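You operate a simulated robot arm through the tools that you are given. There is no shell and no other tool. Be economical: measure what you need, move in short steps, check, and stop when the job is done.

You are at the controls of a simulated robot arm. One attempt, no reset.

JOB
Set the regulator to 25 psi on live air, then let the line down.
Fine: yellow air lever on to set, off after; Relief open till nought shows, then shut.

The check looks at the end state, three seconds after you hand in, the way a careful person would. Anything else that was tipped, shoved, dropped, spilled or broken makes it a failure.

ROBOT AND FRAMES
A 6-joint arm with a two-finger gripper, on a carriage that runs on a rail from [-1.2, 114.4] to [1.3, -119.6] (x, y) and turns from -188 to 144 degrees about z. Base frame: it is fixed where the carriage stands at the start and does not move with it; the origin is on the floor, on the carriage's upright axis, x ahead of it, y to its left, z up. Units: cm, degrees, N and s.
Its first joint turns from -166.0 to 166.0 degrees. Places, roughly: air screen [110, -20, 110]; leak button [70, 0, 90]; red topped valve [75, 150, 25]; regulator crank [80, -50, 90]; relief lever [80, -20, 100]; yellow air lever [80, -30, 100]. Payload 5 kg.
Tool frame: the origin (TCP) lies between the finger pads and is the grasp point; the fingertips stand 3 cm ahead of it; z points along the fingers, y is the line along which they close. Largest opening 17.6 cm; the body of the gripper starts 15.3 cm behind the TCP.
Orientation is that of the tool frame in the base frame, as [roll, pitch, yaw] about the fixed x, y, z axes, in that order (R = Rz(yaw) Ry(pitch) Rx(roll)). With the fingers straight down and closing along the base's y, the tool's x points along the base's -x, its y along +y and its z along -z.

CONTROLS
- The arm moves only by the tool step_arm. Its argument "increments" is a list that holds one entry, the list of rows, each a list of 7 numbers: the shift along the base's x, y, z in units of 50 mm (1.0 is 50 mm), then the turn, a rotation vector about the base's x, y, z in units of 8 degrees (1.0 is 8 degrees), then the finger opening in cm, from 0 to 17.6. In form: [[[x, y, z, ax, ay, az, hand], ...]]. A call has 1 to 8 rows; each row shifts and turns the commanded pose from where the row before left it. A call with a number of a shift or a turn outside -1 to 1 is refused whole. Rows are played at 5 a second. More than 5 cm and 8.6 degrees between two rows, or a gripper value outside its range, and nothing of the call is played. A pose out of reach is approached as far as the arm can. The call stops where the force on the tool passes 90 N (or 10 N more than at its start, if that is more) or the arm is blocked; 0.2 s more then pass. Each finger halts on what it meets, pressing with about 34 N; the grip force reading is that of the motor and also rises with nothing between the fingers. The clock runs only during rows and for 0.2 s after the last one: add rows that do not move to give the fingers time. The reply holds the time, the measured pose of the TCP, the force on the tool along the base axes, the opening and the grip force, in the units named above and with some noise, with the torque about the TCP (base axes, N m) and any sound that the robot's microphone picked up.
- Cameras (640 x 400 px; columns grow to the right, rows downward): "scene" is now at [5.19, 15.58, 160.75]; the picture's right is [-0.60, -0.80, 0.00], its down [-0.42, 0.31, -0.85] and it looks along [0.68, -0.51, -0.52] (base axes); focal length 257 px, centre (320, 200). "wrist" rides on the gripper at [6.7, -0.9, -18.3] in the tool frame; the picture's right is [0.14, 0.99, 0.00], its down [-0.92, 0.13, -0.36] and it looks along [-0.36, 0.05, 0.93] (tool axes); focal length 251 px, centre (320, 200). There is no depth. A picture from a camera that has moved, and an enlarged one, comes with that camera's place and axes in the base frame and with its lens.
- snapshot(camera): a new picture of that camera. The clock stands still meanwhile.
- lift_body(by): slides the trunk up (or, below 0, down) by that many cm; the arm and the scene camera ride with it, the base frame stays. It gives what a move gives, with no picture.
- roll_base(legs): drives the robot by 1 to 6 legs, each [ahead, left, turn to the left] in cm, cm and degrees, along the robot's own axes; the way and the turn of a leg run together, so that a leg with both is an arc; at most 150 cm and 180 degrees a leg. The arm and the cameras ride along, it lands a little off, and it stops where it bumps. It keeps to its track: a leg is cut to what the track allows. It gives what a move gives.
- turn_head(pan, tilt): turns the head with the scene camera to pan (to the left, within 120 degrees either way) and tilt (down, from -29 to 69), counted from straight ahead of the robot. It gives what a move gives.
- enlarge(camera, box): a new picture of the part [left, top, right, bottom] of that camera's present view, enlarged. The clock stands still meanwhile.
- sign_off(): hands the job in; it is judged then, once.

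Work in short steps. Places have to be worked out from the pictures, the camera data and where the tool is seen: move nearer, look again, correct. Check each grasp and each placing, and mend what went wrong. You have 120 turns and 78 pictures in all, those below and enlarged ones among them. Open the gripper and draw the arm clear of the work before you hand the job in, unless the task says otherwise; then end with one line.

The tools are called after "Call:" by a JSON object that holds its "name" and its "arguments". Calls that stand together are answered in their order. step_arm: Moves the arm, as the interface text tells. Its arguments: {"type":"object","properties":{"increments":{"type":"array","items":{"type":"array","items":{"type":"array","items":{"type":"number"}}}}},"required":["increments"]} The other tools are called the same way: lift_body (by) slides the trunk up or down; roll_base (legs) drives the base; turn_head (pan, tilt) turns the head that bears the scene camera; snapshot (camera) takes a picture; enlarge (camera, box) takes an enlarged picture of a part of a camera's view; sign_off () hands the job in.

At the start:

```text
time_s: 0.0
ee_pos: [62.04, -61.42, 123.39]
orientation: [180.0, 0.0, 180.0]
force: [-0.2, 0.6, 0.8]
wrist_torque: [0.01, 0.03, -0.01]
opening: 17.58
finger_force: 0.0
trunk travel left (down, up): [-15.0, 20.0]
robot x, y, heading: [-0.21, 0.03, -0.2]
head pan, tilt: [-36.7, 31.5]
```

scene: 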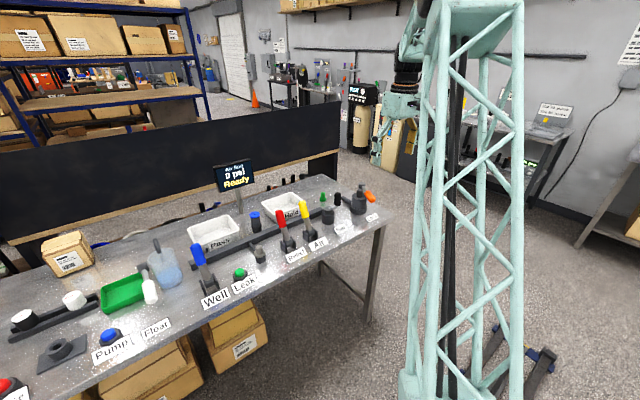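
wrist: 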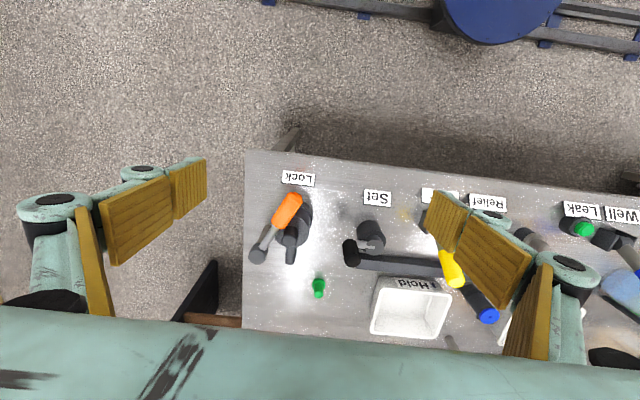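

I start by looking closely at the panel area: screen, levers, and regulator.

Call:
{"name": "enlarge", "arguments": {"camera": "scene", "box": [180, 150, 400, 288]}}

Call:
{"name": "enlarge", "arguments": {"camera": "wrist", "box": [240, 140, 640, 390]}}

```text
2.90 times, centred on (290, 219) of scene
camera zoom: at [5.19, 15.58, 160.75], right [-0.6, -0.8, 0.0], down [-0.42, 0.31, -0.85], along [0.68, -0.51, -0.52], focal length 745 px, centre (407, 145)
```

zoom: 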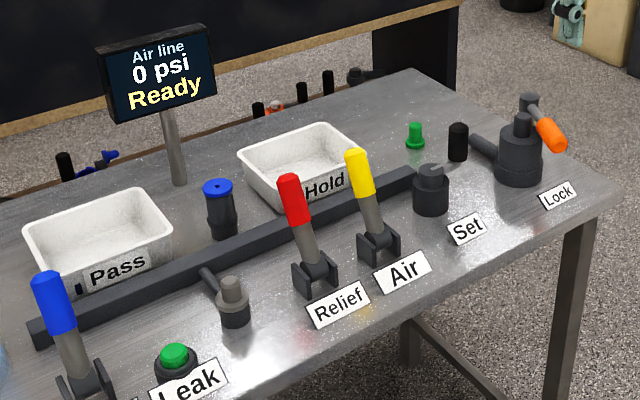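

```text
1.60 times, centred on (440, 265) of wrist
camera zoom: at [55.45, -62.47, 141.66], right [-0.14, 0.99, 0.0], down [0.92, 0.13, 0.36], along [0.36, 0.05, -0.93], focal length 402 px, centre (128, 96)
```

zoom: 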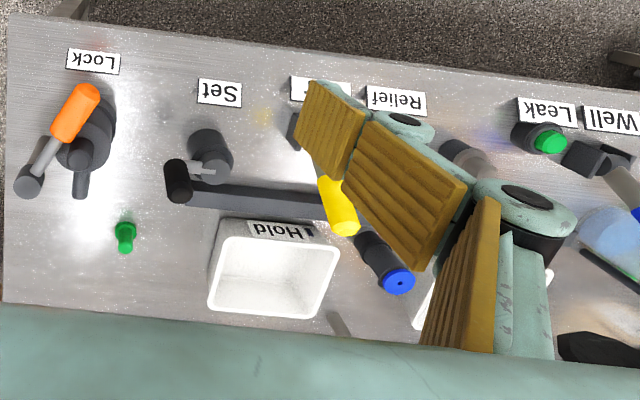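

The arm stands well above the panel. I move 22 cm left at this height for a clear wrist view of the Air/Relief levers and the Set crank.

Call:
{"name": "step_arm", "arguments": {"increments": [[[0, 1, 0, 0, 0, 0, 17.6], [0, 1, 0, 0, 0, 0, 17.6], [0, 1, 0, 0, 0, 0, 17.6], [0, 1, 0, 0, 0, 0, 17.6]]]}}

Call:
{"name": "snapshot", "arguments": {"camera": "wrist"}}

Call:
{"name": "snapshot", "arguments": {"camera": "scene"}}

```text
time_s: 1.0
ee_pos: [61.74, -41.17, 123.48]
orientation: [180.0, 0.0, 180.0]
force: [0.3, 0.3, -0.2]
wrist_torque: [0.05, 0.03, 0.03]
opening: 17.62
finger_force: 0.0
trunk travel left (down, up): [-15.0, 20.0]
robot x, y, heading: [-0.21, 0.19, 0.0]
head pan, tilt: [-36.7, 31.5]
```

```text
73 pictures are left
camera wrist: at [55.14, -42.17, 141.76], right [-0.14, 0.99, 0.0], down [0.92, 0.13, 0.36], along [0.36, 0.05, -0.93], focal length 251 px, centre (320, 200)
```

wrist: 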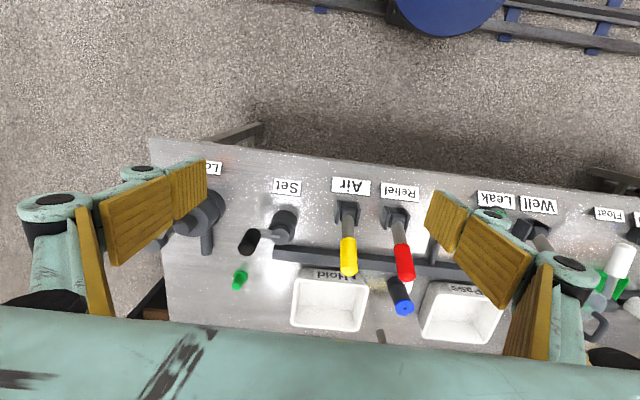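

```text
72 pictures are left
camera scene: at [5.19, 15.57, 160.76], right [-0.6, -0.8, 0.0], down [-0.42, 0.31, -0.85], along [0.68, -0.51, -0.52], focal length 257 px, centre (320, 200)
```

scene: 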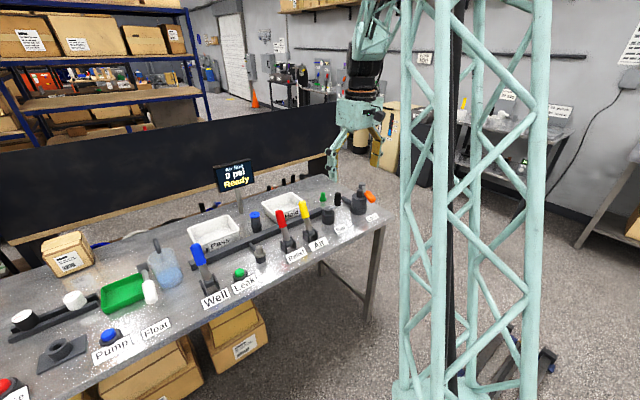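

Call:
{"name": "enlarge", "arguments": {"camera": "wrist", "box": [200, 160, 440, 310]}}

```text
2.67 times, centred on (320, 235) of wrist
camera zoom: at [55.14, -42.17, 141.76], right [-0.14, 0.99, 0.0], down [0.92, 0.13, 0.36], along [0.36, 0.05, -0.93], focal length 670 px, centre (320, 107)
```

zoom: 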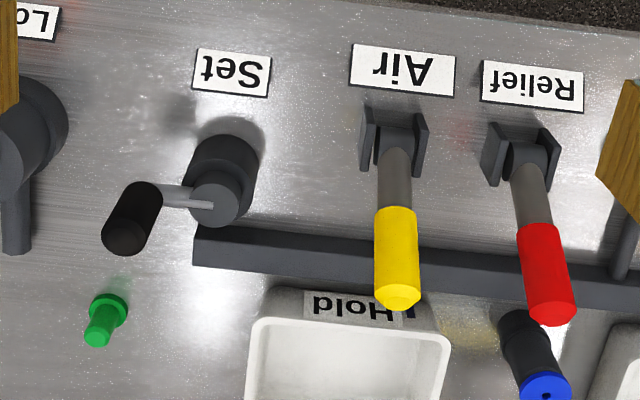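

Triangulated: Air lever pivot ≈ (77.3, -32.7, 90), tip ≈ (82.3, -33, 104); Relief 10.7 cm to its left; crank axis ≈ (81.6, -47), handle top ≈ (81.3, -51.9, 102.6). I move above the yellow lever with the fingers narrowed.

Call:
{"name": "step_arm", "arguments": {"increments": [[[0.98, 0.415, -0.4, 0, 0, 0, 12], [0.98, 0.415, -0.4, 0, 0, 0, 9], [0.98, 0.415, -0.4, 0, 0, 0, 6], [0.98, 0.415, -0.4, 0, 0, 0, 6], [0, 0, 0, 0, 0, 0, 6]]]}}

Call:
{"name": "snapshot", "arguments": {"camera": "wrist"}}

Call:
{"name": "enlarge", "arguments": {"camera": "scene", "box": [180, 150, 400, 288]}}

```text
refused: row 1 steps farther than a row can; nothing moved
```

```text
70 pictures are left
camera wrist: at [55.14, -42.17, 141.76], right [-0.14, 0.99, 0.0], down [0.92, 0.13, 0.36], along [0.36, 0.05, -0.93], focal length 251 px, centre (320, 200)
```

wrist: 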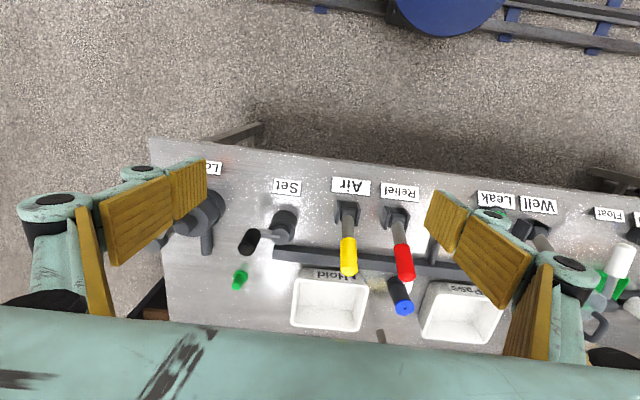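

```text
2.90 times, centred on (290, 219) of scene
camera zoom: at [5.19, 15.57, 160.76], right [-0.6, -0.8, 0.0], down [-0.42, 0.31, -0.85], along [0.68, -0.51, -0.52], focal length 745 px, centre (407, 145)
```

zoom: 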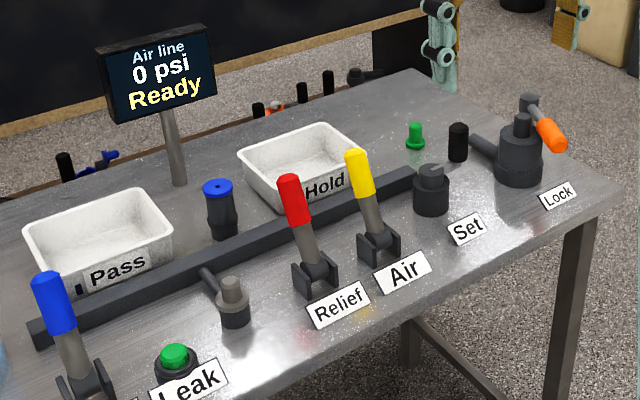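

The total shift per row must stay under 5 cm; I redo it with smaller rows.

Call:
{"name": "step_arm", "arguments": {"increments": [[[0.78, 0.33, -0.32, 0, 0, 0, 14], [0.78, 0.33, -0.32, 0, 0, 0, 11], [0.78, 0.33, -0.32, 0, 0, 0, 8], [0.78, 0.33, -0.32, 0, 0, 0, 6], [0.78, 0.33, -0.32, 0, 0, 0, 6], [0, 0, 0, 0, 0, 0, 6]]]}}

Call:
{"name": "snapshot", "arguments": {"camera": "wrist"}}

Call:
{"name": "enlarge", "arguments": {"camera": "scene", "box": [180, 150, 400, 288]}}

```text
time_s: 2.4
ee_pos: [81.55, -33.04, 115.28]
orientation: [180.0, -0.1, -180.0]
force: [1.6, -0.5, 0.0]
wrist_torque: [-0.04, 0.23, 0.0]
opening: 5.97
finger_force: 0.1
trunk travel left (down, up): [-15.0, 20.0]
robot x, y, heading: [0.12, 0.19, -0.3]
head pan, tilt: [-36.7, 31.5]
```

```text
68 pictures are left
camera wrist: at [74.91, -34.13, 133.67], right [-0.14, 0.99, 0.0], down [0.92, 0.13, 0.36], along [0.36, 0.05, -0.93], focal length 251 px, centre (320, 200)
```

wrist: 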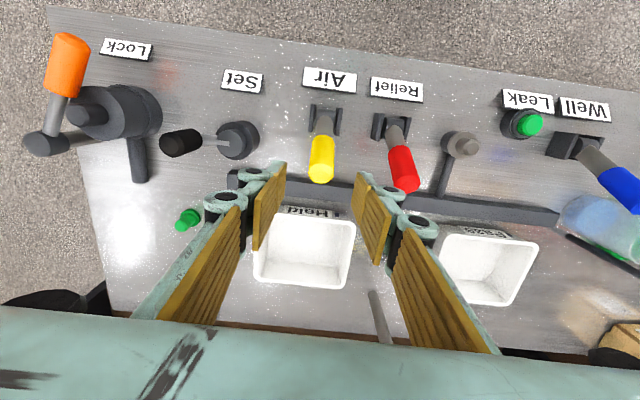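

```text
2.90 times, centred on (290, 219) of scene
camera zoom: at [5.32, 15.58, 160.75], right [-0.6, -0.8, 0.0], down [-0.42, 0.31, -0.85], along [0.68, -0.51, -0.52], focal length 745 px, centre (407, 145)
```

zoom: 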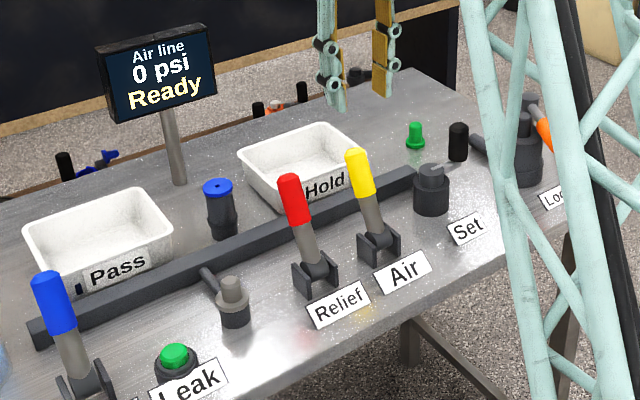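

The lever tip is about (83.5, -32.7, 103), centred between the fingers. I lower around it to z≈100.5.

Call:
{"name": "step_arm", "arguments": {"increments": [[[0.1, 0.02, -0.9, 0, 0, 0, 6], [0.05, 0, -0.9, 0, 0, 0, 6], [0, 0, -0.9, 0, 0, 0, 6], [0, 0, -0.2, 0, 0, 0, 6]]]}}

Call:
{"name": "snapshot", "arguments": {"camera": "wrist"}}

Call:
{"name": "enlarge", "arguments": {"camera": "scene", "box": [180, 150, 400, 288]}}

```text
time_s: 3.4
ee_pos: [82.01, -32.97, 100.68]
orientation: [-180.0, 0.0, -180.0]
force: [1.1, -0.1, -0.8]
wrist_torque: [0.02, 0.08, 0.01]
opening: 6.02
finger_force: 0.0
trunk travel left (down, up): [-15.0, 20.0]
robot x, y, heading: [-0.29, -0.27, -0.1]
head pan, tilt: [-36.7, 31.5]
```

```text
66 pictures are left
camera wrist: at [75.49, -34.05, 118.93], right [-0.14, 0.99, 0.0], down [0.92, 0.13, 0.36], along [0.36, 0.05, -0.93], focal length 251 px, centre (320, 200)
```

wrist: 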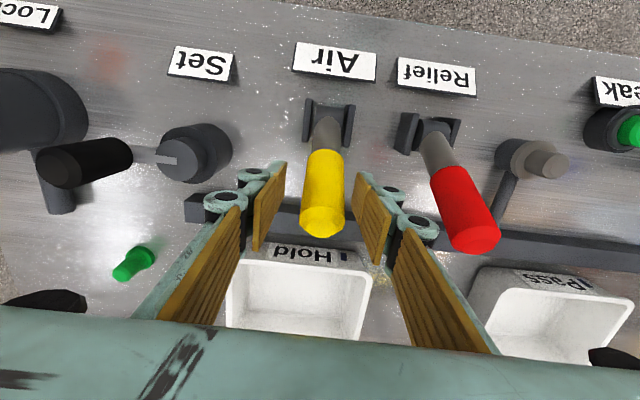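

```text
2.90 times, centred on (290, 219) of scene
camera zoom: at [5.24, 15.57, 160.75], right [-0.6, -0.8, 0.0], down [-0.42, 0.31, -0.85], along [0.68, -0.51, -0.52], focal length 745 px, centre (407, 145)
```

zoom: 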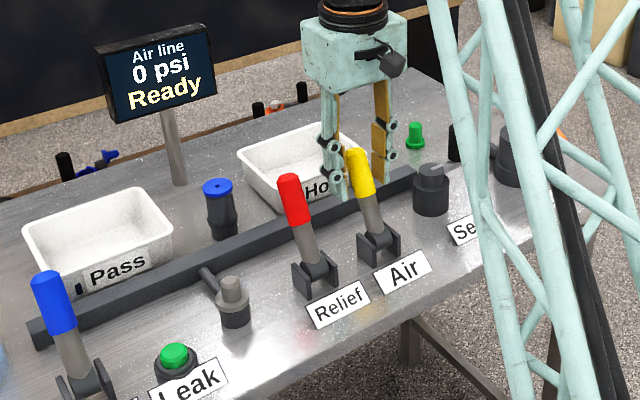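

The fingers straddle the lever. I close on it gently.

Call:
{"name": "step_arm", "arguments": {"increments": [[[0, 0, 0, 0, 0, 0, 4], [0, 0, 0, 0, 0, 0, 2], [0, 0, 0, 0, 0, 0, 2], [0, 0, 0, 0, 0, 0, 2]]]}}

Call:
{"name": "snapshot", "arguments": {"camera": "wrist"}}

```text
time_s: 4.4
ee_pos: [82.16, -32.8, 100.73]
orientation: [-180.0, -0.2, 180.0]
force: [-0.6, 19.4, -7.1]
wrist_torque: [0.6, -0.15, -0.28]
opening: 3.08
finger_force: 45.0
trunk travel left (down, up): [-15.0, 20.0]
robot x, y, heading: [0.33, 0.42, 0.2]
head pan, tilt: [-36.7, 31.5]
```

```text
64 pictures are left
camera wrist: at [75.5, -33.84, 118.97], right [-0.14, 0.99, 0.0], down [0.92, 0.13, 0.36], along [0.36, 0.05, -0.93], focal length 251 px, centre (320, 200)
```

wrist: 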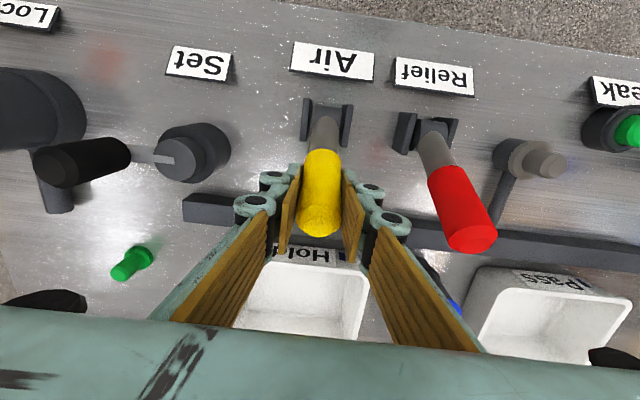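

Gripped at 3.1 cm. I sweep the lever toward the operator side (-x) along its arc about the pivot, first half way.

Call:
{"name": "step_arm", "arguments": {"increments": [[[-0.235, 0.03, 0.085, 0, 0, 0, 2], [-0.235, 0, 0.065, 0, 0, 0, 2], [-0.24, 0, 0.04, 0, 0, 0, 2], [-0.24, 0, 0.01, 0, 0, 0, 2]]]}}

Call:
{"name": "enlarge", "arguments": {"camera": "scene", "box": [180, 150, 400, 288]}}

```text
time_s: 5.4
ee_pos: [77.69, -32.83, 101.95]
orientation: [-179.9, 0.1, -180.0]
force: [19.4, 10.7, -13.8]
wrist_torque: [0.2, -1.85, -0.14]
opening: 3.1
finger_force: 44.7
trunk travel left (down, up): [-15.0, 20.0]
robot x, y, heading: [-0.18, -0.01, 0.3]
head pan, tilt: [-36.7, 31.5]
```

```text
2.90 times, centred on (290, 219) of scene
camera zoom: at [5.34, 15.6, 160.74], right [-0.6, -0.8, 0.0], down [-0.42, 0.31, -0.85], along [0.68, -0.51, -0.52], focal length 745 px, centre (407, 145)
```

zoom: 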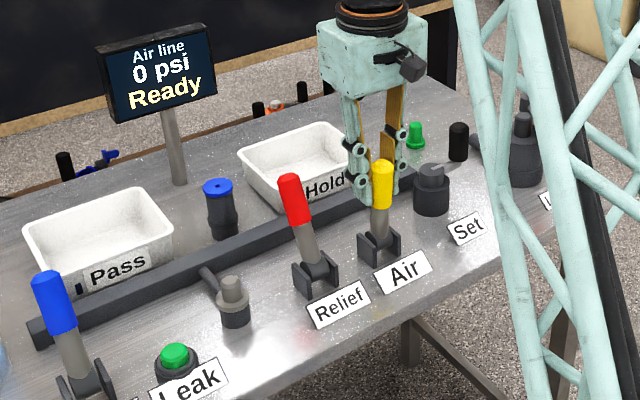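

It follows, now upright. I continue over the second half, watching force.

Call:
{"name": "step_arm", "arguments": {"increments": [[[-0.24, 0, -0.01, 0, 0, 0, 2], [-0.24, 0, -0.04, 0, 0, 0, 2], [-0.235, 0, -0.065, 0, 0, 0, 2], [-0.235, 0, -0.085, 0, 0, 0, 2]]]}}

Call:
{"name": "enlarge", "arguments": {"camera": "scene", "box": [180, 150, 400, 288]}}

```text
time_s: 6.4
ee_pos: [72.52, -32.95, 101.02]
orientation: [-180.0, -0.2, -180.0]
force: [17.0, 5.0, 18.1]
wrist_torque: [0.23, 0.44, 0.04]
opening: 3.12
finger_force: 44.7
trunk travel left (down, up): [-15.0, 20.0]
robot x, y, heading: [-0.19, -0.27, -0.2]
head pan, tilt: [-36.7, 31.5]
```

```text
2.90 times, centred on (290, 219) of scene
camera zoom: at [5.24, 15.7, 160.78], right [-0.6, -0.8, 0.0], down [-0.42, 0.31, -0.85], along [0.68, -0.51, -0.52], focal length 745 px, centre (407, 145)
```

zoom: 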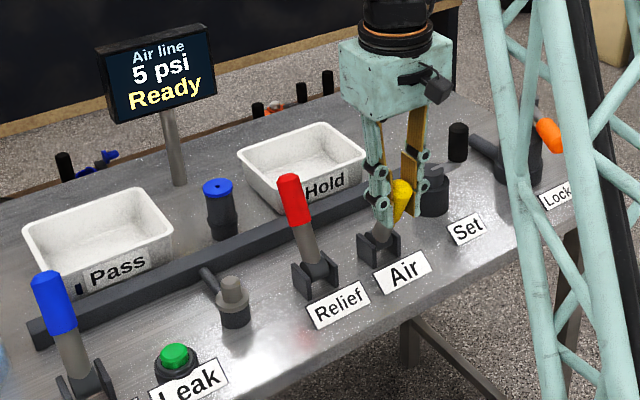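

The screen now reads 5 psi, so air is on. I nudge a bit more toward the stop and wait to see if the reading is steady.

Call:
{"name": "step_arm", "arguments": {"increments": [[[-0.15, 0, -0.06, 0, 0, 0, 2], [-0.1, 0, -0.05, 0, 0, 0, 2], [0, 0, 0, 0, 0, 0, 2], [0, 0, 0, 0, 0, 0, 2]]]}}

Call:
{"name": "enlarge", "arguments": {"camera": "scene", "box": [180, 150, 400, 288]}}

```text
time_s: 7.4
ee_pos: [71.59, -32.74, 100.36]
orientation: [-179.9, 0.0, 179.9]
force: [38.8, 5.8, 38.3]
wrist_torque: [0.41, -0.57, 0.19]
opening: 3.0
finger_force: 44.6
trunk travel left (down, up): [-15.0, 20.0]
robot x, y, heading: [0.29, 0.03, 0.1]
head pan, tilt: [-36.7, 31.5]
```

```text
2.90 times, centred on (290, 219) of scene
camera zoom: at [5.23, 15.68, 160.75], right [-0.6, -0.8, 0.0], down [-0.42, 0.31, -0.85], along [0.68, -0.51, -0.52], focal length 745 px, centre (407, 145)
```

zoom: 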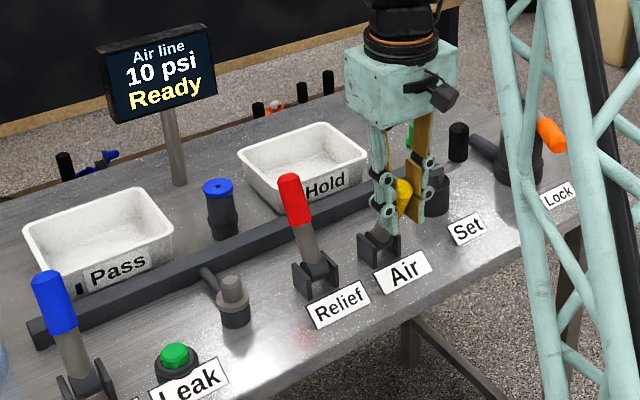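

The force rose: it is at its stop, and the pressure climbs. I open the fingers, lift clear and go above the crank handle.

Call:
{"name": "step_arm", "arguments": {"increments": [[[0.1, 0, 0.05, 0, 0, 0, 4], [0, 0, 0, 0, 0, 0, 6], [0, 0, 0, 0, 0, 0, 6], [0, 0, 0.9, 0, 0, 0, 6], [0, 0, 0.9, 0, 0, 0, 6], [0, 0, 0.9, 0, 0, 0, 6]]]}}

Call:
{"name": "enlarge", "arguments": {"camera": "scene", "box": [180, 150, 400, 288]}}

```text
time_s: 8.8
ee_pos: [72.1, -33.24, 113.72]
orientation: [-179.9, -0.1, -180.0]
force: [-0.1, 0.0, 0.0]
wrist_torque: [0.03, 0.06, -0.01]
opening: 5.99
finger_force: 0.0
trunk travel left (down, up): [-15.0, 20.0]
robot x, y, heading: [-0.29, 0.01, 0.1]
head pan, tilt: [-36.7, 31.5]
```

```text
2.90 times, centred on (290, 219) of scene
camera zoom: at [5.22, 15.57, 160.75], right [-0.6, -0.8, 0.0], down [-0.42, 0.31, -0.85], along [0.68, -0.51, -0.52], focal length 745 px, centre (407, 145)
```

zoom: 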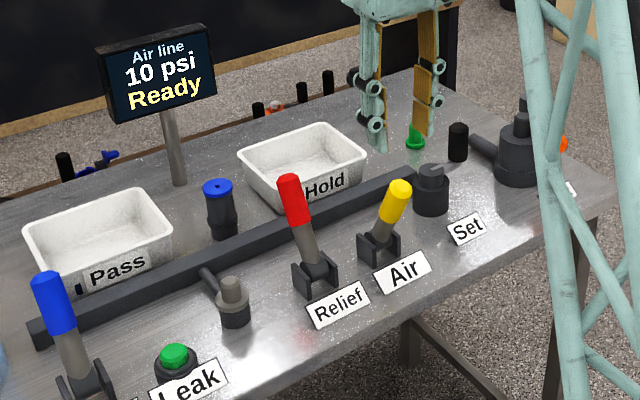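

Steady at 10 psi. Lock device tops out near z≈100 at y≈-65…-71, so it's out of the way. I go above the crank handle.

Call:
{"name": "step_arm", "arguments": {"increments": [[[0.37, -0.75, 0.08, 0, 0, 0, 6], [0.37, -0.75, 0.08, 0, 0, 0, 6], [0.37, -0.75, 0.08, 0, 0, 0, 6], [0.37, -0.75, 0.08, 0, 0, 0, 6], [0.37, -0.75, 0.08, 0, 0, 0, 6], [0, 0, 0, 0, 0, 0, 6]]]}}

Call:
{"name": "snapshot", "arguments": {"camera": "wrist"}}

```text
time_s: 10.2
ee_pos: [81.69, -51.75, 116.06]
orientation: [-179.9, 0.1, 179.9]
force: [-0.6, -1.2, -1.2]
wrist_torque: [0.1, 0.06, 0.0]
opening: 6.01
finger_force: 0.1
trunk travel left (down, up): [-15.0, 20.0]
robot x, y, heading: [0.14, -0.45, -0.0]
head pan, tilt: [-36.7, 31.5]
```

```text
59 pictures are left
camera wrist: at [75.03, -52.85, 134.36], right [-0.14, 0.99, 0.0], down [0.92, 0.13, 0.36], along [0.36, 0.05, -0.93], focal length 251 px, centre (320, 200)
```

wrist: 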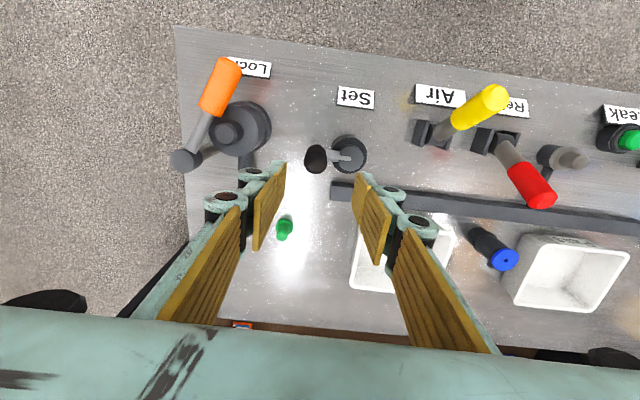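

Handle top ≈ (81.6, -52.4), axis ≈ (81.3, -47.5), radius ≈ 4.9. I lower around the handle.

Call:
{"name": "step_arm", "arguments": {"increments": [[[0, -0.1, -0.9, 0, 0, 0, 6], [0, 0, -0.9, 0, 0, 0, 5], [0, 0, -0.9, 0, 0, 0, 5], [0, 0, -0.3, 0, 0, 0, 5]]]}}

Call:
{"name": "snapshot", "arguments": {"camera": "wrist"}}

Call:
{"name": "enlarge", "arguments": {"camera": "scene", "box": [180, 150, 400, 288]}}

```text
time_s: 11.2
ee_pos: [81.36, -52.33, 100.96]
orientation: [-180.0, 0.0, 180.0]
force: [0.5, 0.1, -1.5]
wrist_torque: [0.05, 0.08, -0.01]
opening: 5.02
finger_force: 0.1
trunk travel left (down, up): [-15.0, 20.0]
robot x, y, heading: [0.22, 0.25, 0.2]
head pan, tilt: [-36.7, 31.5]
```

```text
58 pictures are left
camera wrist: at [74.73, -53.39, 119.3], right [-0.14, 0.99, 0.0], down [0.92, 0.13, 0.36], along [0.36, 0.05, -0.93], focal length 251 px, centre (320, 200)
```

wrist: 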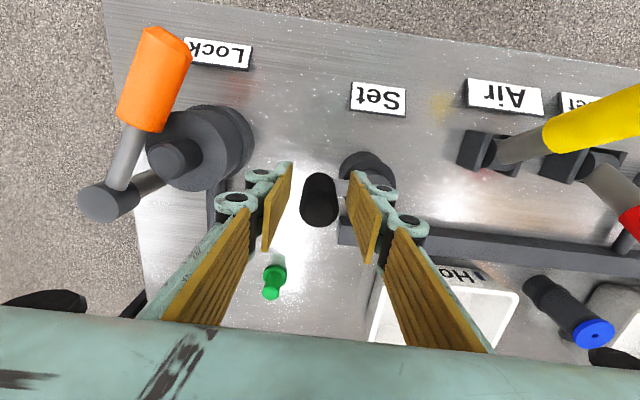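

```text
2.90 times, centred on (290, 219) of scene
camera zoom: at [5.25, 15.55, 160.75], right [-0.6, -0.8, 0.0], down [-0.42, 0.31, -0.85], along [0.68, -0.51, -0.52], focal length 745 px, centre (407, 145)
```

zoom: 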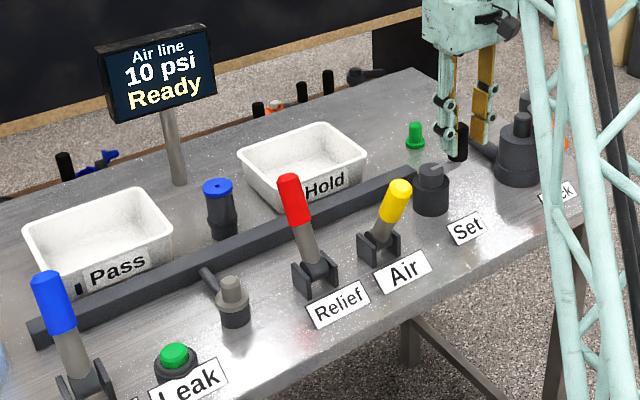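

The handle is between the fingers. I close on it.

Call:
{"name": "step_arm", "arguments": {"increments": [[[0, 0, 0, 0, 0, 0, 3], [0, 0, 0, 0, 0, 0, 1.5], [0, 0, 0, 0, 0, 0, 1.5], [0, 0, 0, 0, 0, 0, 1.5]]]}}

Call:
{"name": "snapshot", "arguments": {"camera": "wrist"}}

```text
time_s: 12.2
ee_pos: [81.32, -52.2, 101.17]
orientation: [-180.0, 0.0, -179.9]
force: [-0.1, 5.5, 3.8]
wrist_torque: [0.17, -0.07, 0.07]
opening: 3.11
finger_force: 44.8
trunk travel left (down, up): [-15.0, 20.0]
robot x, y, heading: [-0.07, -0.16, 0.1]
head pan, tilt: [-36.7, 31.5]
```

```text
56 pictures are left
camera wrist: at [74.69, -53.3, 119.43], right [-0.14, 0.99, 0.0], down [0.92, 0.13, 0.36], along [0.36, 0.05, -0.93], focal length 251 px, centre (320, 200)
```

wrist: 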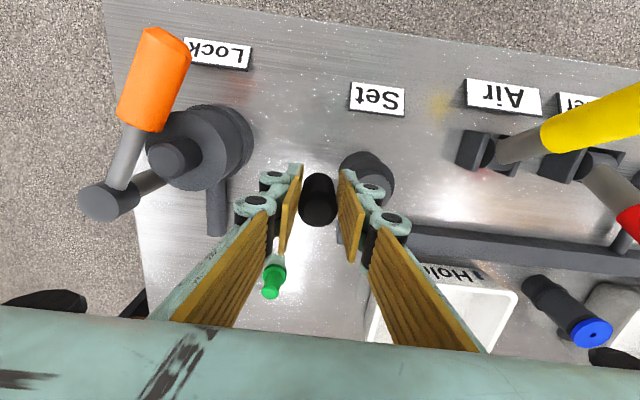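

Gripped. I try 30° clockwise (handle toward -x) and read the screen.

Call:
{"name": "step_arm", "arguments": {"increments": [[[-0.125, 0.008, 0, 0, 0, 0, 1.5], [-0.123, 0.025, 0, 0, 0, 0, 1.5], [-0.119, 0.04, 0, 0, 0, 0, 1.5], [-0.113, 0.056, 0, 0, 0, 0, 1.5], [0, 0, 0, 0, 0, 0, 1.5]]]}}

Call:
{"name": "enlarge", "arguments": {"camera": "scene", "box": [180, 150, 400, 288]}}

Call:
{"name": "snapshot", "arguments": {"camera": "wrist"}}

```text
time_s: 13.4
ee_pos: [78.83, -51.58, 101.18]
orientation: [180.0, 0.0, 180.0]
force: [-4.6, -9.7, -0.4]
wrist_torque: [-0.3, 0.14, -0.1]
opening: 3.11
finger_force: 44.9
trunk travel left (down, up): [-15.0, 20.0]
robot x, y, heading: [0.03, -0.34, -0.1]
head pan, tilt: [-36.7, 31.5]
```

```text
2.90 times, centred on (290, 219) of scene
camera zoom: at [5.18, 15.52, 160.75], right [-0.6, -0.8, 0.0], down [-0.42, 0.31, -0.85], along [0.68, -0.51, -0.52], focal length 745 px, centre (407, 145)
```

zoom: 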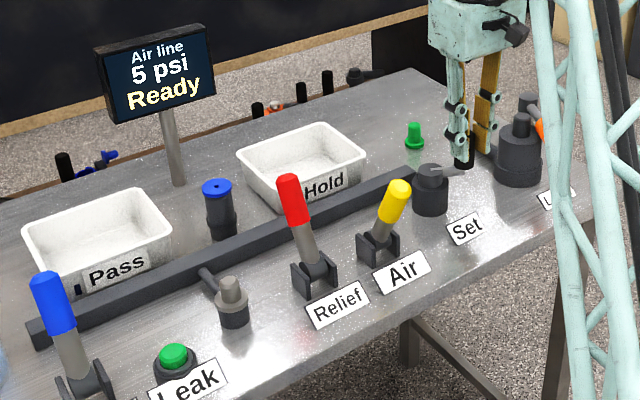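

```text
54 pictures are left
camera wrist: at [72.25, -52.75, 119.43], right [-0.14, 0.99, 0.0], down [0.92, 0.13, 0.36], along [0.36, 0.05, -0.93], focal length 251 px, centre (320, 200)
```

wrist: 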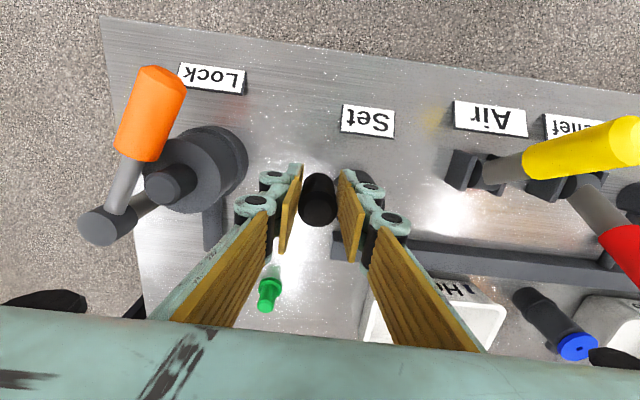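

Clockwise lowers it (~5 psi per 30°). I reverse: counter-clockwise to 30° past the start.

Call:
{"name": "step_arm", "arguments": {"increments": [[[0.113, -0.056, 0, 0, 0, 0, 1.5], [0.119, -0.04, 0, 0, 0, 0, 1.5], [0.123, -0.025, 0, 0, 0, 0, 1.5], [0.125, -0.008, 0, 0, 0, 0, 1.5], [0.125, 0.008, 0, 0, 0, 0, 1.5], [0.123, 0.025, 0, 0, 0, 0, 1.5], [0.119, 0.04, 0, 0, 0, 0, 1.5], [0.113, 0.056, 0, 0, 0, 0, 1.5]]]}}

Call:
{"name": "enlarge", "arguments": {"camera": "scene", "box": [180, 150, 400, 288]}}

```text
time_s: 15.2
ee_pos: [83.74, -51.65, 101.18]
orientation: [-180.0, 0.0, -180.0]
force: [7.2, -16.6, 9.8]
wrist_torque: [-0.51, -0.11, -0.23]
opening: 3.11
finger_force: 44.8
trunk travel left (down, up): [-15.0, 20.0]
robot x, y, heading: [0.01, -0.03, -0.1]
head pan, tilt: [-36.7, 31.5]
```

```text
2.90 times, centred on (290, 219) of scene
camera zoom: at [5.18, 15.51, 160.76], right [-0.6, -0.8, 0.0], down [-0.42, 0.31, -0.85], along [0.68, -0.51, -0.52], focal length 745 px, centre (407, 145)
```

zoom: 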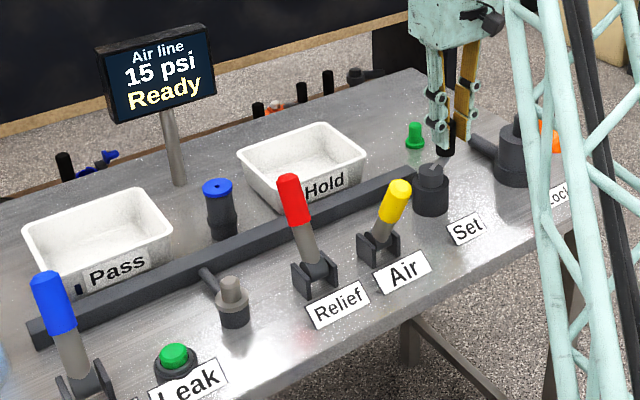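

15 psi. Continuing 15° counter-clockwise to see whether the display is quantised.

Call:
{"name": "step_arm", "arguments": {"increments": [[[0.104, 0.06, 0, 0, 0, 0, 1.5], [0.097, 0.075, 0, 0, 0, 0, 1.5], [0, 0, 0, 0, 0, 0, 1.5], [0, 0, 0, 0, 0, 0, 1.5]]]}}

Call:
{"name": "enlarge", "arguments": {"camera": "scene", "box": [180, 150, 400, 288]}}

```text
time_s: 16.2
ee_pos: [84.78, -51.01, 101.17]
orientation: [-180.0, 0.2, -180.0]
force: [13.3, -13.7, 13.5]
wrist_torque: [-0.38, -0.73, -0.17]
opening: 3.07
finger_force: 44.9
trunk travel left (down, up): [-15.0, 20.0]
robot x, y, heading: [0.06, 0.46, -0.2]
head pan, tilt: [-36.7, 31.5]
```

```text
2.90 times, centred on (290, 219) of scene
camera zoom: at [5.19, 15.55, 160.76], right [-0.6, -0.8, 0.0], down [-0.42, 0.31, -0.85], along [0.68, -0.51, -0.52], focal length 745 px, centre (407, 145)
```

zoom: 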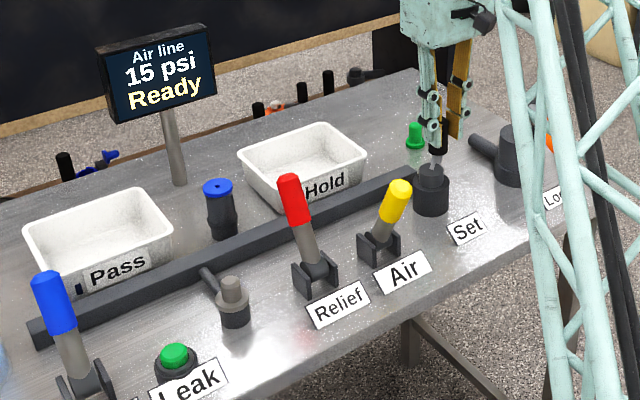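

Still 15 at ≈43°. I continue to ≈60°.

Call:
{"name": "step_arm", "arguments": {"increments": [[[0.085, 0.09, 0, 0, 0, 0, 1.5], [0.075, 0.1, 0, 0, 0, 0, 1.5], [0, 0, 0, 0, 0, 0, 1.5], [0, 0, 0, 0, 0, 0, 1.5]]]}}

Call:
{"name": "enlarge", "arguments": {"camera": "scene", "box": [180, 150, 400, 288]}}

```text
time_s: 17.2
ee_pos: [85.63, -49.97, 101.1]
orientation: [-179.8, 0.1, -180.0]
force: [30.4, -21.4, 17.6]
wrist_torque: [-0.59, -1.22, -0.3]
opening: 3.1
finger_force: 44.8
trunk travel left (down, up): [-15.0, 20.0]
robot x, y, heading: [0.07, -0.13, 0.0]
head pan, tilt: [-36.7, 31.5]
```

```text
2.90 times, centred on (290, 219) of scene
camera zoom: at [5.26, 15.52, 160.76], right [-0.6, -0.8, 0.0], down [-0.42, 0.31, -0.85], along [0.68, -0.51, -0.52], focal length 745 px, centre (407, 145)
```

zoom: 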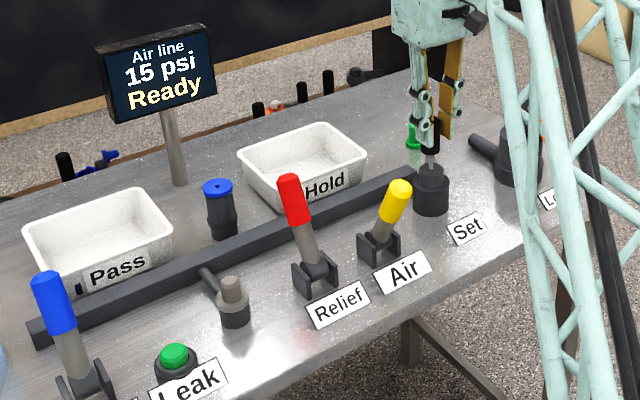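

Still 15 at ≈58°; reaction is purely radial outward, so the radius is a bit larger (≈5.1). I continue to ≈90° with the corrected arc.

Call:
{"name": "step_arm", "arguments": {"increments": [[[0.102, 0.136, 0, 0, 0, 0, 1.5], [0.054, 0.15, 0, 0, 0, 0, 1.5], [0.026, 0.13, 0, 0, 0, 0, 1.5], [0.008, 0.134, 0, 0, 0, 0, 1.5], [0, 0, 0, 0, 0, 0, 1.5], [0, 0, 0, 0, 0, 0, 1.5]]]}}

Call:
{"name": "enlarge", "arguments": {"camera": "scene", "box": [180, 150, 400, 288]}}

Call:
{"name": "snapshot", "arguments": {"camera": "wrist"}}

```text
time_s: 18.6
ee_pos: [86.69, -47.17, 101.11]
orientation: [-179.9, 0.0, -179.9]
force: [45.0, -0.9, 20.3]
wrist_torque: [0.11, -1.29, 0.0]
opening: 3.09
finger_force: 45.0
trunk travel left (down, up): [-15.0, 20.0]
robot x, y, heading: [0.09, -0.05, 0.0]
head pan, tilt: [-36.7, 31.5]
```

```text
2.90 times, centred on (290, 219) of scene
camera zoom: at [5.31, 15.64, 160.74], right [-0.6, -0.8, 0.0], down [-0.42, 0.31, -0.85], along [0.68, -0.51, -0.52], focal length 745 px, centre (407, 145)
```

zoom: 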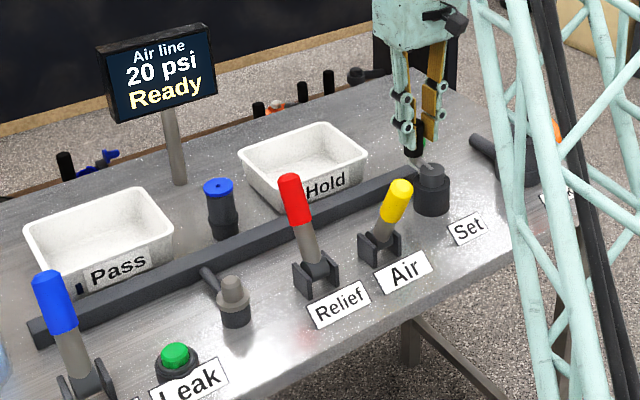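

```text
49 pictures are left
camera wrist: at [80.03, -48.2, 119.39], right [-0.14, 0.99, 0.0], down [0.92, 0.13, 0.36], along [0.36, 0.05, -0.93], focal length 251 px, centre (320, 200)
```

wrist: 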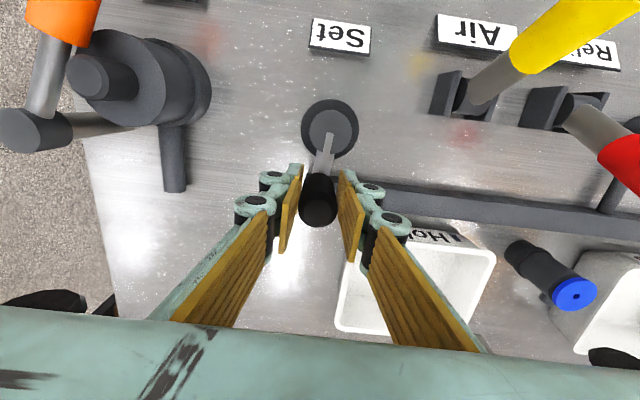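

20 psi at 90° → about 45° per 5 psi. The outward force and the view put the axis at ≈(82.0, -47.1). I continue to ≈122° with the corrected centre.

Call:
{"name": "step_arm", "arguments": {"increments": [[[0.09, 0.176, 0, 0, 0, 0, 1.5], [-0.028, 0.136, 0, 0, 0, 0, 1.5], [-0.048, 0.13, 0, 0, 0, 0, 1.5], [-0.066, 0.124, 0, 0, 0, 0, 1.5], [0, 0, 0, 0, 0, 0, 1.5], [0, 0, 0, 0, 0, 0, 1.5]]]}}

Call:
{"name": "enlarge", "arguments": {"camera": "scene", "box": [180, 150, 400, 288]}}

```text
time_s: 20.0
ee_pos: [86.17, -44.17, 101.02]
orientation: [-180.0, -0.1, -180.0]
force: [11.2, 7.7, 24.6]
wrist_torque: [0.32, -0.46, 0.13]
opening: 3.1
finger_force: 45.5
trunk travel left (down, up): [-15.0, 20.0]
robot x, y, heading: [0.33, -0.15, -0.1]
head pan, tilt: [-36.7, 31.5]
```

```text
2.90 times, centred on (290, 219) of scene
camera zoom: at [5.12, 15.7, 160.74], right [-0.6, -0.8, 0.0], down [-0.42, 0.31, -0.85], along [0.68, -0.51, -0.52], focal length 745 px, centre (407, 145)
```

zoom: 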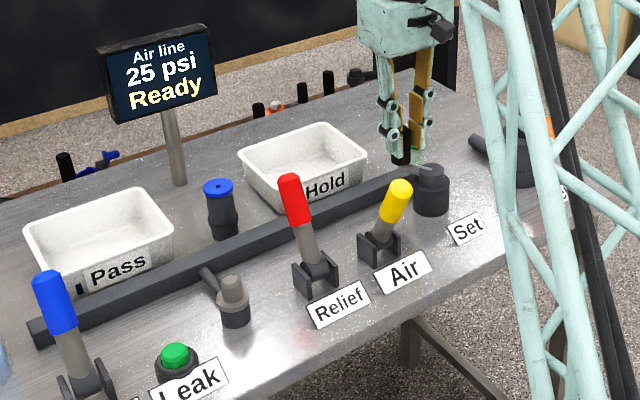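

25 psi at ≈125°. To centre within the 25 band I look for the 25→30 boundary: on to ≈135° first.

Call:
{"name": "step_arm", "arguments": {"increments": [[[-0.05, 0.05, 0, 0, 0, 0, 1.5], [-0.06, 0.06, 0, 0, 0, 0, 1.5], [0, 0, 0, 0, 0, 0, 1.5], [0, 0, 0, 0, 0, 0, 1.5]]]}}

Call:
{"name": "enlarge", "arguments": {"camera": "scene", "box": [180, 150, 400, 288]}}

Call:
{"name": "snapshot", "arguments": {"camera": "wrist"}}

```text
time_s: 21.0
ee_pos: [85.6, -43.61, 101.13]
orientation: [180.0, 0.0, -179.9]
force: [27.3, 21.0, 13.9]
wrist_torque: [0.64, -1.0, 0.26]
opening: 3.1
finger_force: 45.1
trunk travel left (down, up): [-15.0, 20.0]
robot x, y, heading: [0.17, -0.15, 0.2]
head pan, tilt: [-36.7, 31.5]
```

```text
2.90 times, centred on (290, 219) of scene
camera zoom: at [5.25, 15.74, 160.73], right [-0.6, -0.8, 0.0], down [-0.42, 0.31, -0.85], along [0.68, -0.51, -0.52], focal length 745 px, centre (407, 145)
```

zoom: 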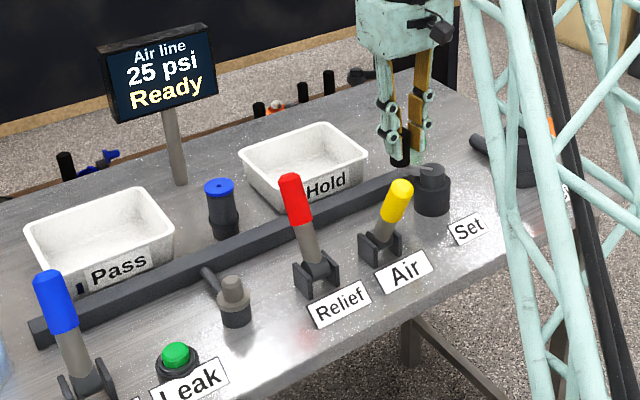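

```text
46 pictures are left
camera wrist: at [79.07, -44.66, 119.38], right [-0.14, 0.99, 0.0], down [0.92, 0.13, 0.36], along [0.36, 0.05, -0.93], focal length 251 px, centre (320, 200)
```

wrist: 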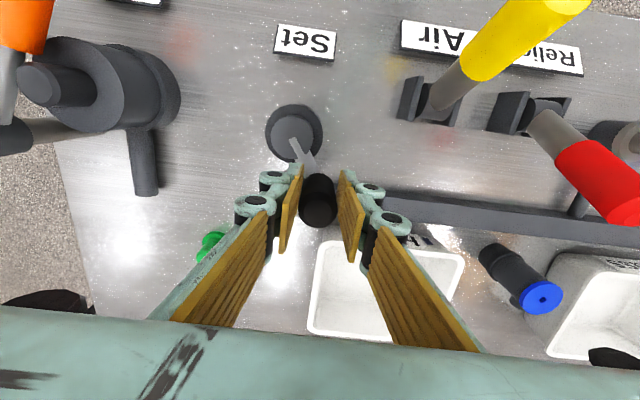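

Still 25. I probe on to ≈147°.

Call:
{"name": "step_arm", "arguments": {"increments": [[[-0.08, 0.1, 0, 0, 0, 0, 1.5], [-0.08, 0.09, 0, 0, 0, 0, 1.5], [0, 0, 0, 0, 0, 0, 1.5], [0, 0, 0, 0, 0, 0, 1.5]]]}}

Call:
{"name": "enlarge", "arguments": {"camera": "scene", "box": [180, 150, 400, 288]}}

```text
time_s: 22.0
ee_pos: [84.85, -42.72, 101.08]
orientation: [180.0, -0.1, -179.9]
force: [23.6, 29.1, 11.6]
wrist_torque: [0.92, -0.43, 0.4]
opening: 3.08
finger_force: 45.3
trunk travel left (down, up): [-15.0, 20.0]
robot x, y, heading: [-0.32, 0.11, -0.2]
head pan, tilt: [-36.7, 31.5]
```

```text
2.90 times, centred on (290, 219) of scene
camera zoom: at [5.25, 15.77, 160.73], right [-0.6, -0.8, 0.0], down [-0.42, 0.31, -0.85], along [0.68, -0.51, -0.52], focal length 745 px, centre (407, 145)
```

zoom: 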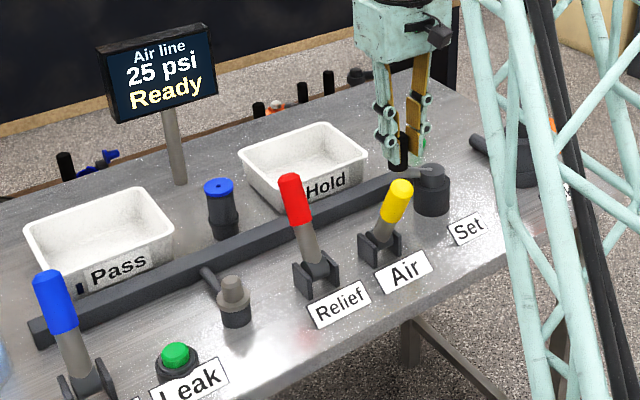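

Still 25. One more probe to ≈160°.

Call:
{"name": "step_arm", "arguments": {"increments": [[[-0.1, 0.075, 0, 0, 0, 0, 1.5], [-0.11, 0.06, 0, 0, 0, 0, 1.5], [0, 0, 0, 0, 0, 0, 1.5], [0, 0, 0, 0, 0, 0, 1.5]]]}}

Call:
{"name": "enlarge", "arguments": {"camera": "scene", "box": [180, 150, 400, 288]}}

```text
time_s: 23.0
ee_pos: [83.73, -41.81, 101.2]
orientation: [-180.0, -0.1, -179.9]
force: [18.8, 39.9, 11.0]
wrist_torque: [1.18, -0.37, 0.55]
opening: 3.11
finger_force: 45.4
trunk travel left (down, up): [-15.0, 20.0]
robot x, y, heading: [-0.03, 0.21, 0.1]
head pan, tilt: [-36.7, 31.5]
```

```text
2.90 times, centred on (290, 219) of scene
camera zoom: at [5.22, 15.84, 160.72], right [-0.6, -0.8, 0.0], down [-0.42, 0.31, -0.85], along [0.68, -0.51, -0.52], focal length 745 px, centre (407, 145)
```

zoom: 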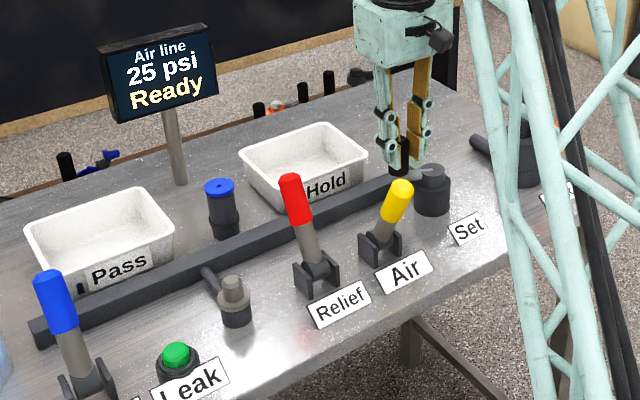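

Still 25; a wrist look will show the true crank angle.

Call:
{"name": "enlarge", "arguments": {"camera": "wrist", "box": [220, 60, 420, 240]}}

```text
2.22 times, centred on (320, 150) of wrist
camera zoom: at [77.14, -42.95, 119.38], right [-0.14, 0.99, 0.0], down [0.92, 0.13, 0.36], along [0.36, 0.05, -0.93], focal length 559 px, centre (320, 311)
```

zoom: 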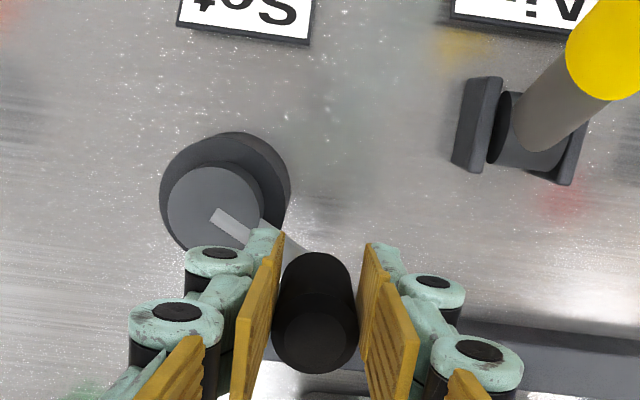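

Axis refined to (82.4, -46.9), r≈5.25; crank is at ≈163° and still 25. I continue to find the upper boundary (to ≈177°).

Call:
{"name": "step_arm", "arguments": {"increments": [[[-0.12, 0.06, 0, 0, 0, 0, 1.5], [-0.13, 0.04, 0, 0, 0, 0, 1.5], [0, 0, 0, 0, 0, 0, 1.5], [0, 0, 0, 0, 0, 0, 1.5]]]}}

Call:
{"name": "enlarge", "arguments": {"camera": "scene", "box": [180, 150, 400, 288]}}

```text
time_s: 24.0
ee_pos: [82.49, -41.42, 101.11]
orientation: [-180.0, -0.1, -179.9]
force: [10.0, 46.0, 6.2]
wrist_torque: [1.34, 0.12, 0.6]
opening: 3.13
finger_force: 45.1
trunk travel left (down, up): [-15.0, 20.0]
robot x, y, heading: [-0.01, 0.07, -0.3]
head pan, tilt: [-36.7, 31.5]
```

```text
2.90 times, centred on (290, 219) of scene
camera zoom: at [5.2, 15.85, 160.72], right [-0.6, -0.8, 0.0], down [-0.42, 0.31, -0.85], along [0.68, -0.51, -0.52], focal length 745 px, centre (407, 145)
```

zoom: 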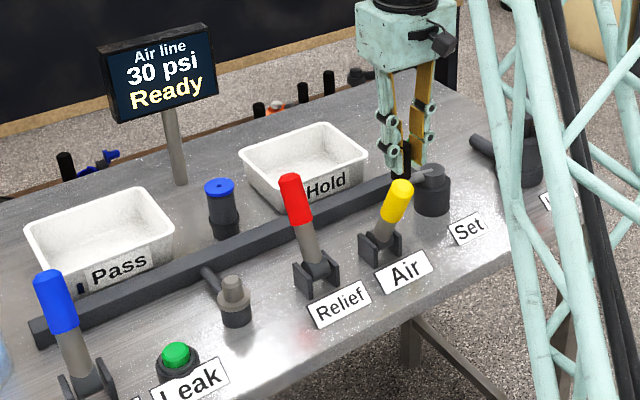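

30 psi appears at ≈172°. The 25 band is thus about 118°–170°; I turn back to its middle, ≈144°.

Call:
{"name": "step_arm", "arguments": {"increments": [[[0.13, -0.03, 0, 0, 0, 0, 1.5], [0.13, -0.07, 0, 0, 0, 0, 1.5], [0.14, -0.11, 0, 0, 0, 0, 1.5], [0.13, -0.12, 0, 0, 0, 0, 1.5], [0, 0, 0, 0, 0, 0, 1.5], [0, 0, 0, 0, 0, 0, 1.5], [0, 0, 0, 0, 0, 0, 1.5]]]}}

Call:
{"name": "enlarge", "arguments": {"camera": "scene", "box": [180, 150, 400, 288]}}

Call:
{"name": "enlarge", "arguments": {"camera": "wrist", "box": [220, 60, 420, 240]}}

```text
time_s: 25.6
ee_pos: [85.37, -43.24, 101.0]
orientation: [-179.9, 0.0, -180.0]
force: [31.0, 25.4, -0.9]
wrist_torque: [0.6, -1.05, 0.34]
opening: 3.11
finger_force: 45.2
trunk travel left (down, up): [-15.0, 20.0]
robot x, y, heading: [-0.09, 0.01, -0.0]
head pan, tilt: [-36.7, 31.5]
```

```text
2.90 times, centred on (290, 219) of scene
camera zoom: at [5.36, 15.71, 160.73], right [-0.6, -0.8, 0.0], down [-0.42, 0.31, -0.85], along [0.68, -0.51, -0.52], focal length 745 px, centre (407, 145)
```

zoom: 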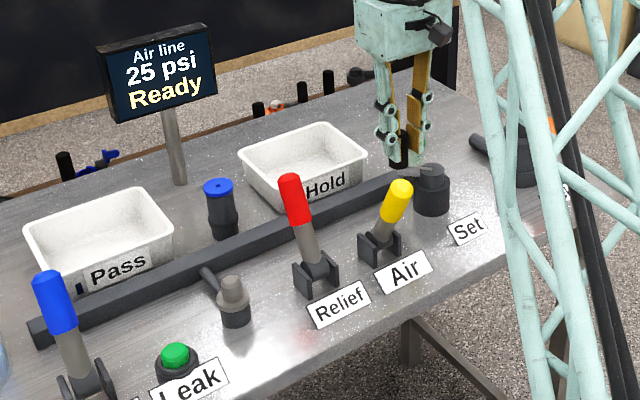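

```text
2.22 times, centred on (320, 150) of wrist
camera zoom: at [78.69, -44.19, 119.37], right [-0.14, 0.99, 0.0], down [0.92, 0.13, 0.36], along [0.36, 0.05, -0.93], focal length 559 px, centre (320, 311)
```

zoom: 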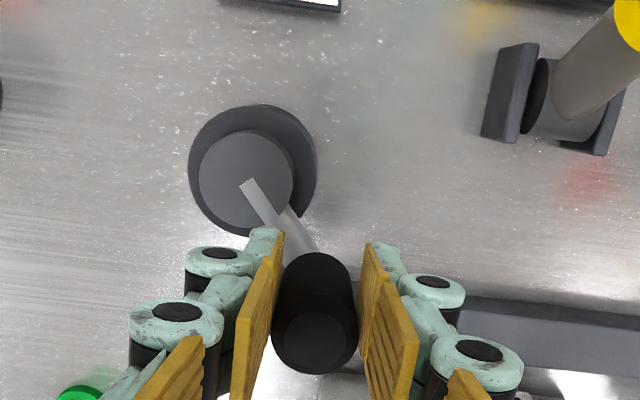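

25 psi, mid-band. I relax the radial load slightly, release the handle, rise, and recheck.

Call:
{"name": "step_arm", "arguments": {"increments": [[[0.04, 0.035, 0, 0, 0, 0, 1.5], [0, 0, 0, 0, 0, 0, 3.5], [0, 0, 0, 0, 0, 0, 5], [0, 0, 0, 0, 0, 0, 5], [0, 0, 0.6, 0, 0, 0, 5], [0, 0, 0.9, 0, 0, 0, 5], [0, 0, 0.9, 0, 0, 0, 5], [0, 0, 0.3, 0, 0, 0, 6]]]}}

Call:
{"name": "snapshot", "arguments": {"camera": "wrist"}}

Call:
{"name": "enlarge", "arguments": {"camera": "scene", "box": [180, 150, 400, 288]}}

```text
time_s: 27.4
ee_pos: [85.32, -43.28, 114.59]
orientation: [-179.9, 0.0, -180.0]
force: [-0.6, 1.2, -0.1]
wrist_torque: [-0.04, -0.03, -0.01]
opening: 6.0
finger_force: 0.0
trunk travel left (down, up): [-15.0, 20.0]
robot x, y, heading: [0.12, 0.12, -0.0]
head pan, tilt: [-36.7, 31.5]
```

```text
39 pictures are left
camera wrist: at [78.77, -44.3, 132.85], right [-0.14, 0.99, 0.0], down [0.92, 0.13, 0.36], along [0.36, 0.05, -0.93], focal length 251 px, centre (320, 200)
```

wrist: 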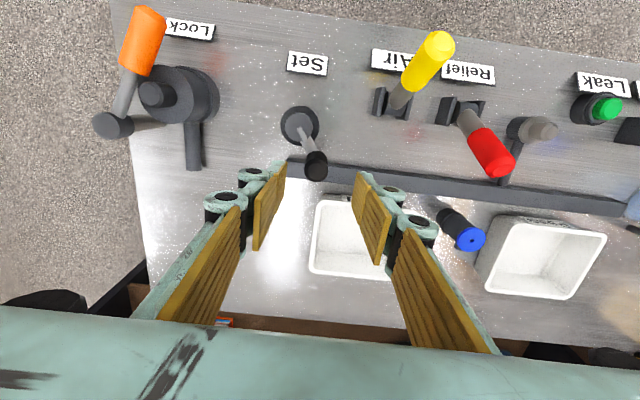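

```text
2.90 times, centred on (290, 219) of scene
camera zoom: at [5.17, 15.59, 160.74], right [-0.6, -0.8, 0.0], down [-0.42, 0.31, -0.85], along [0.68, -0.51, -0.52], focal length 745 px, centre (407, 145)
```

zoom: 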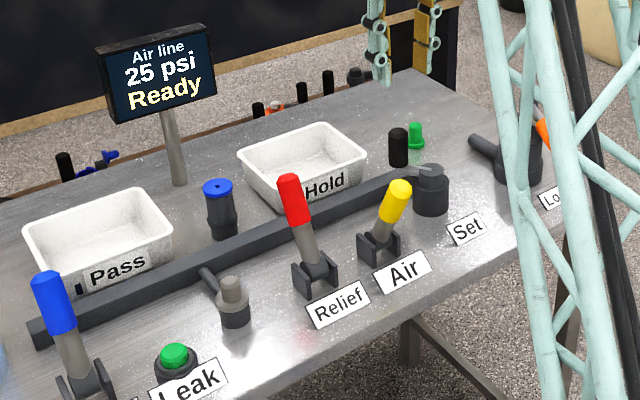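

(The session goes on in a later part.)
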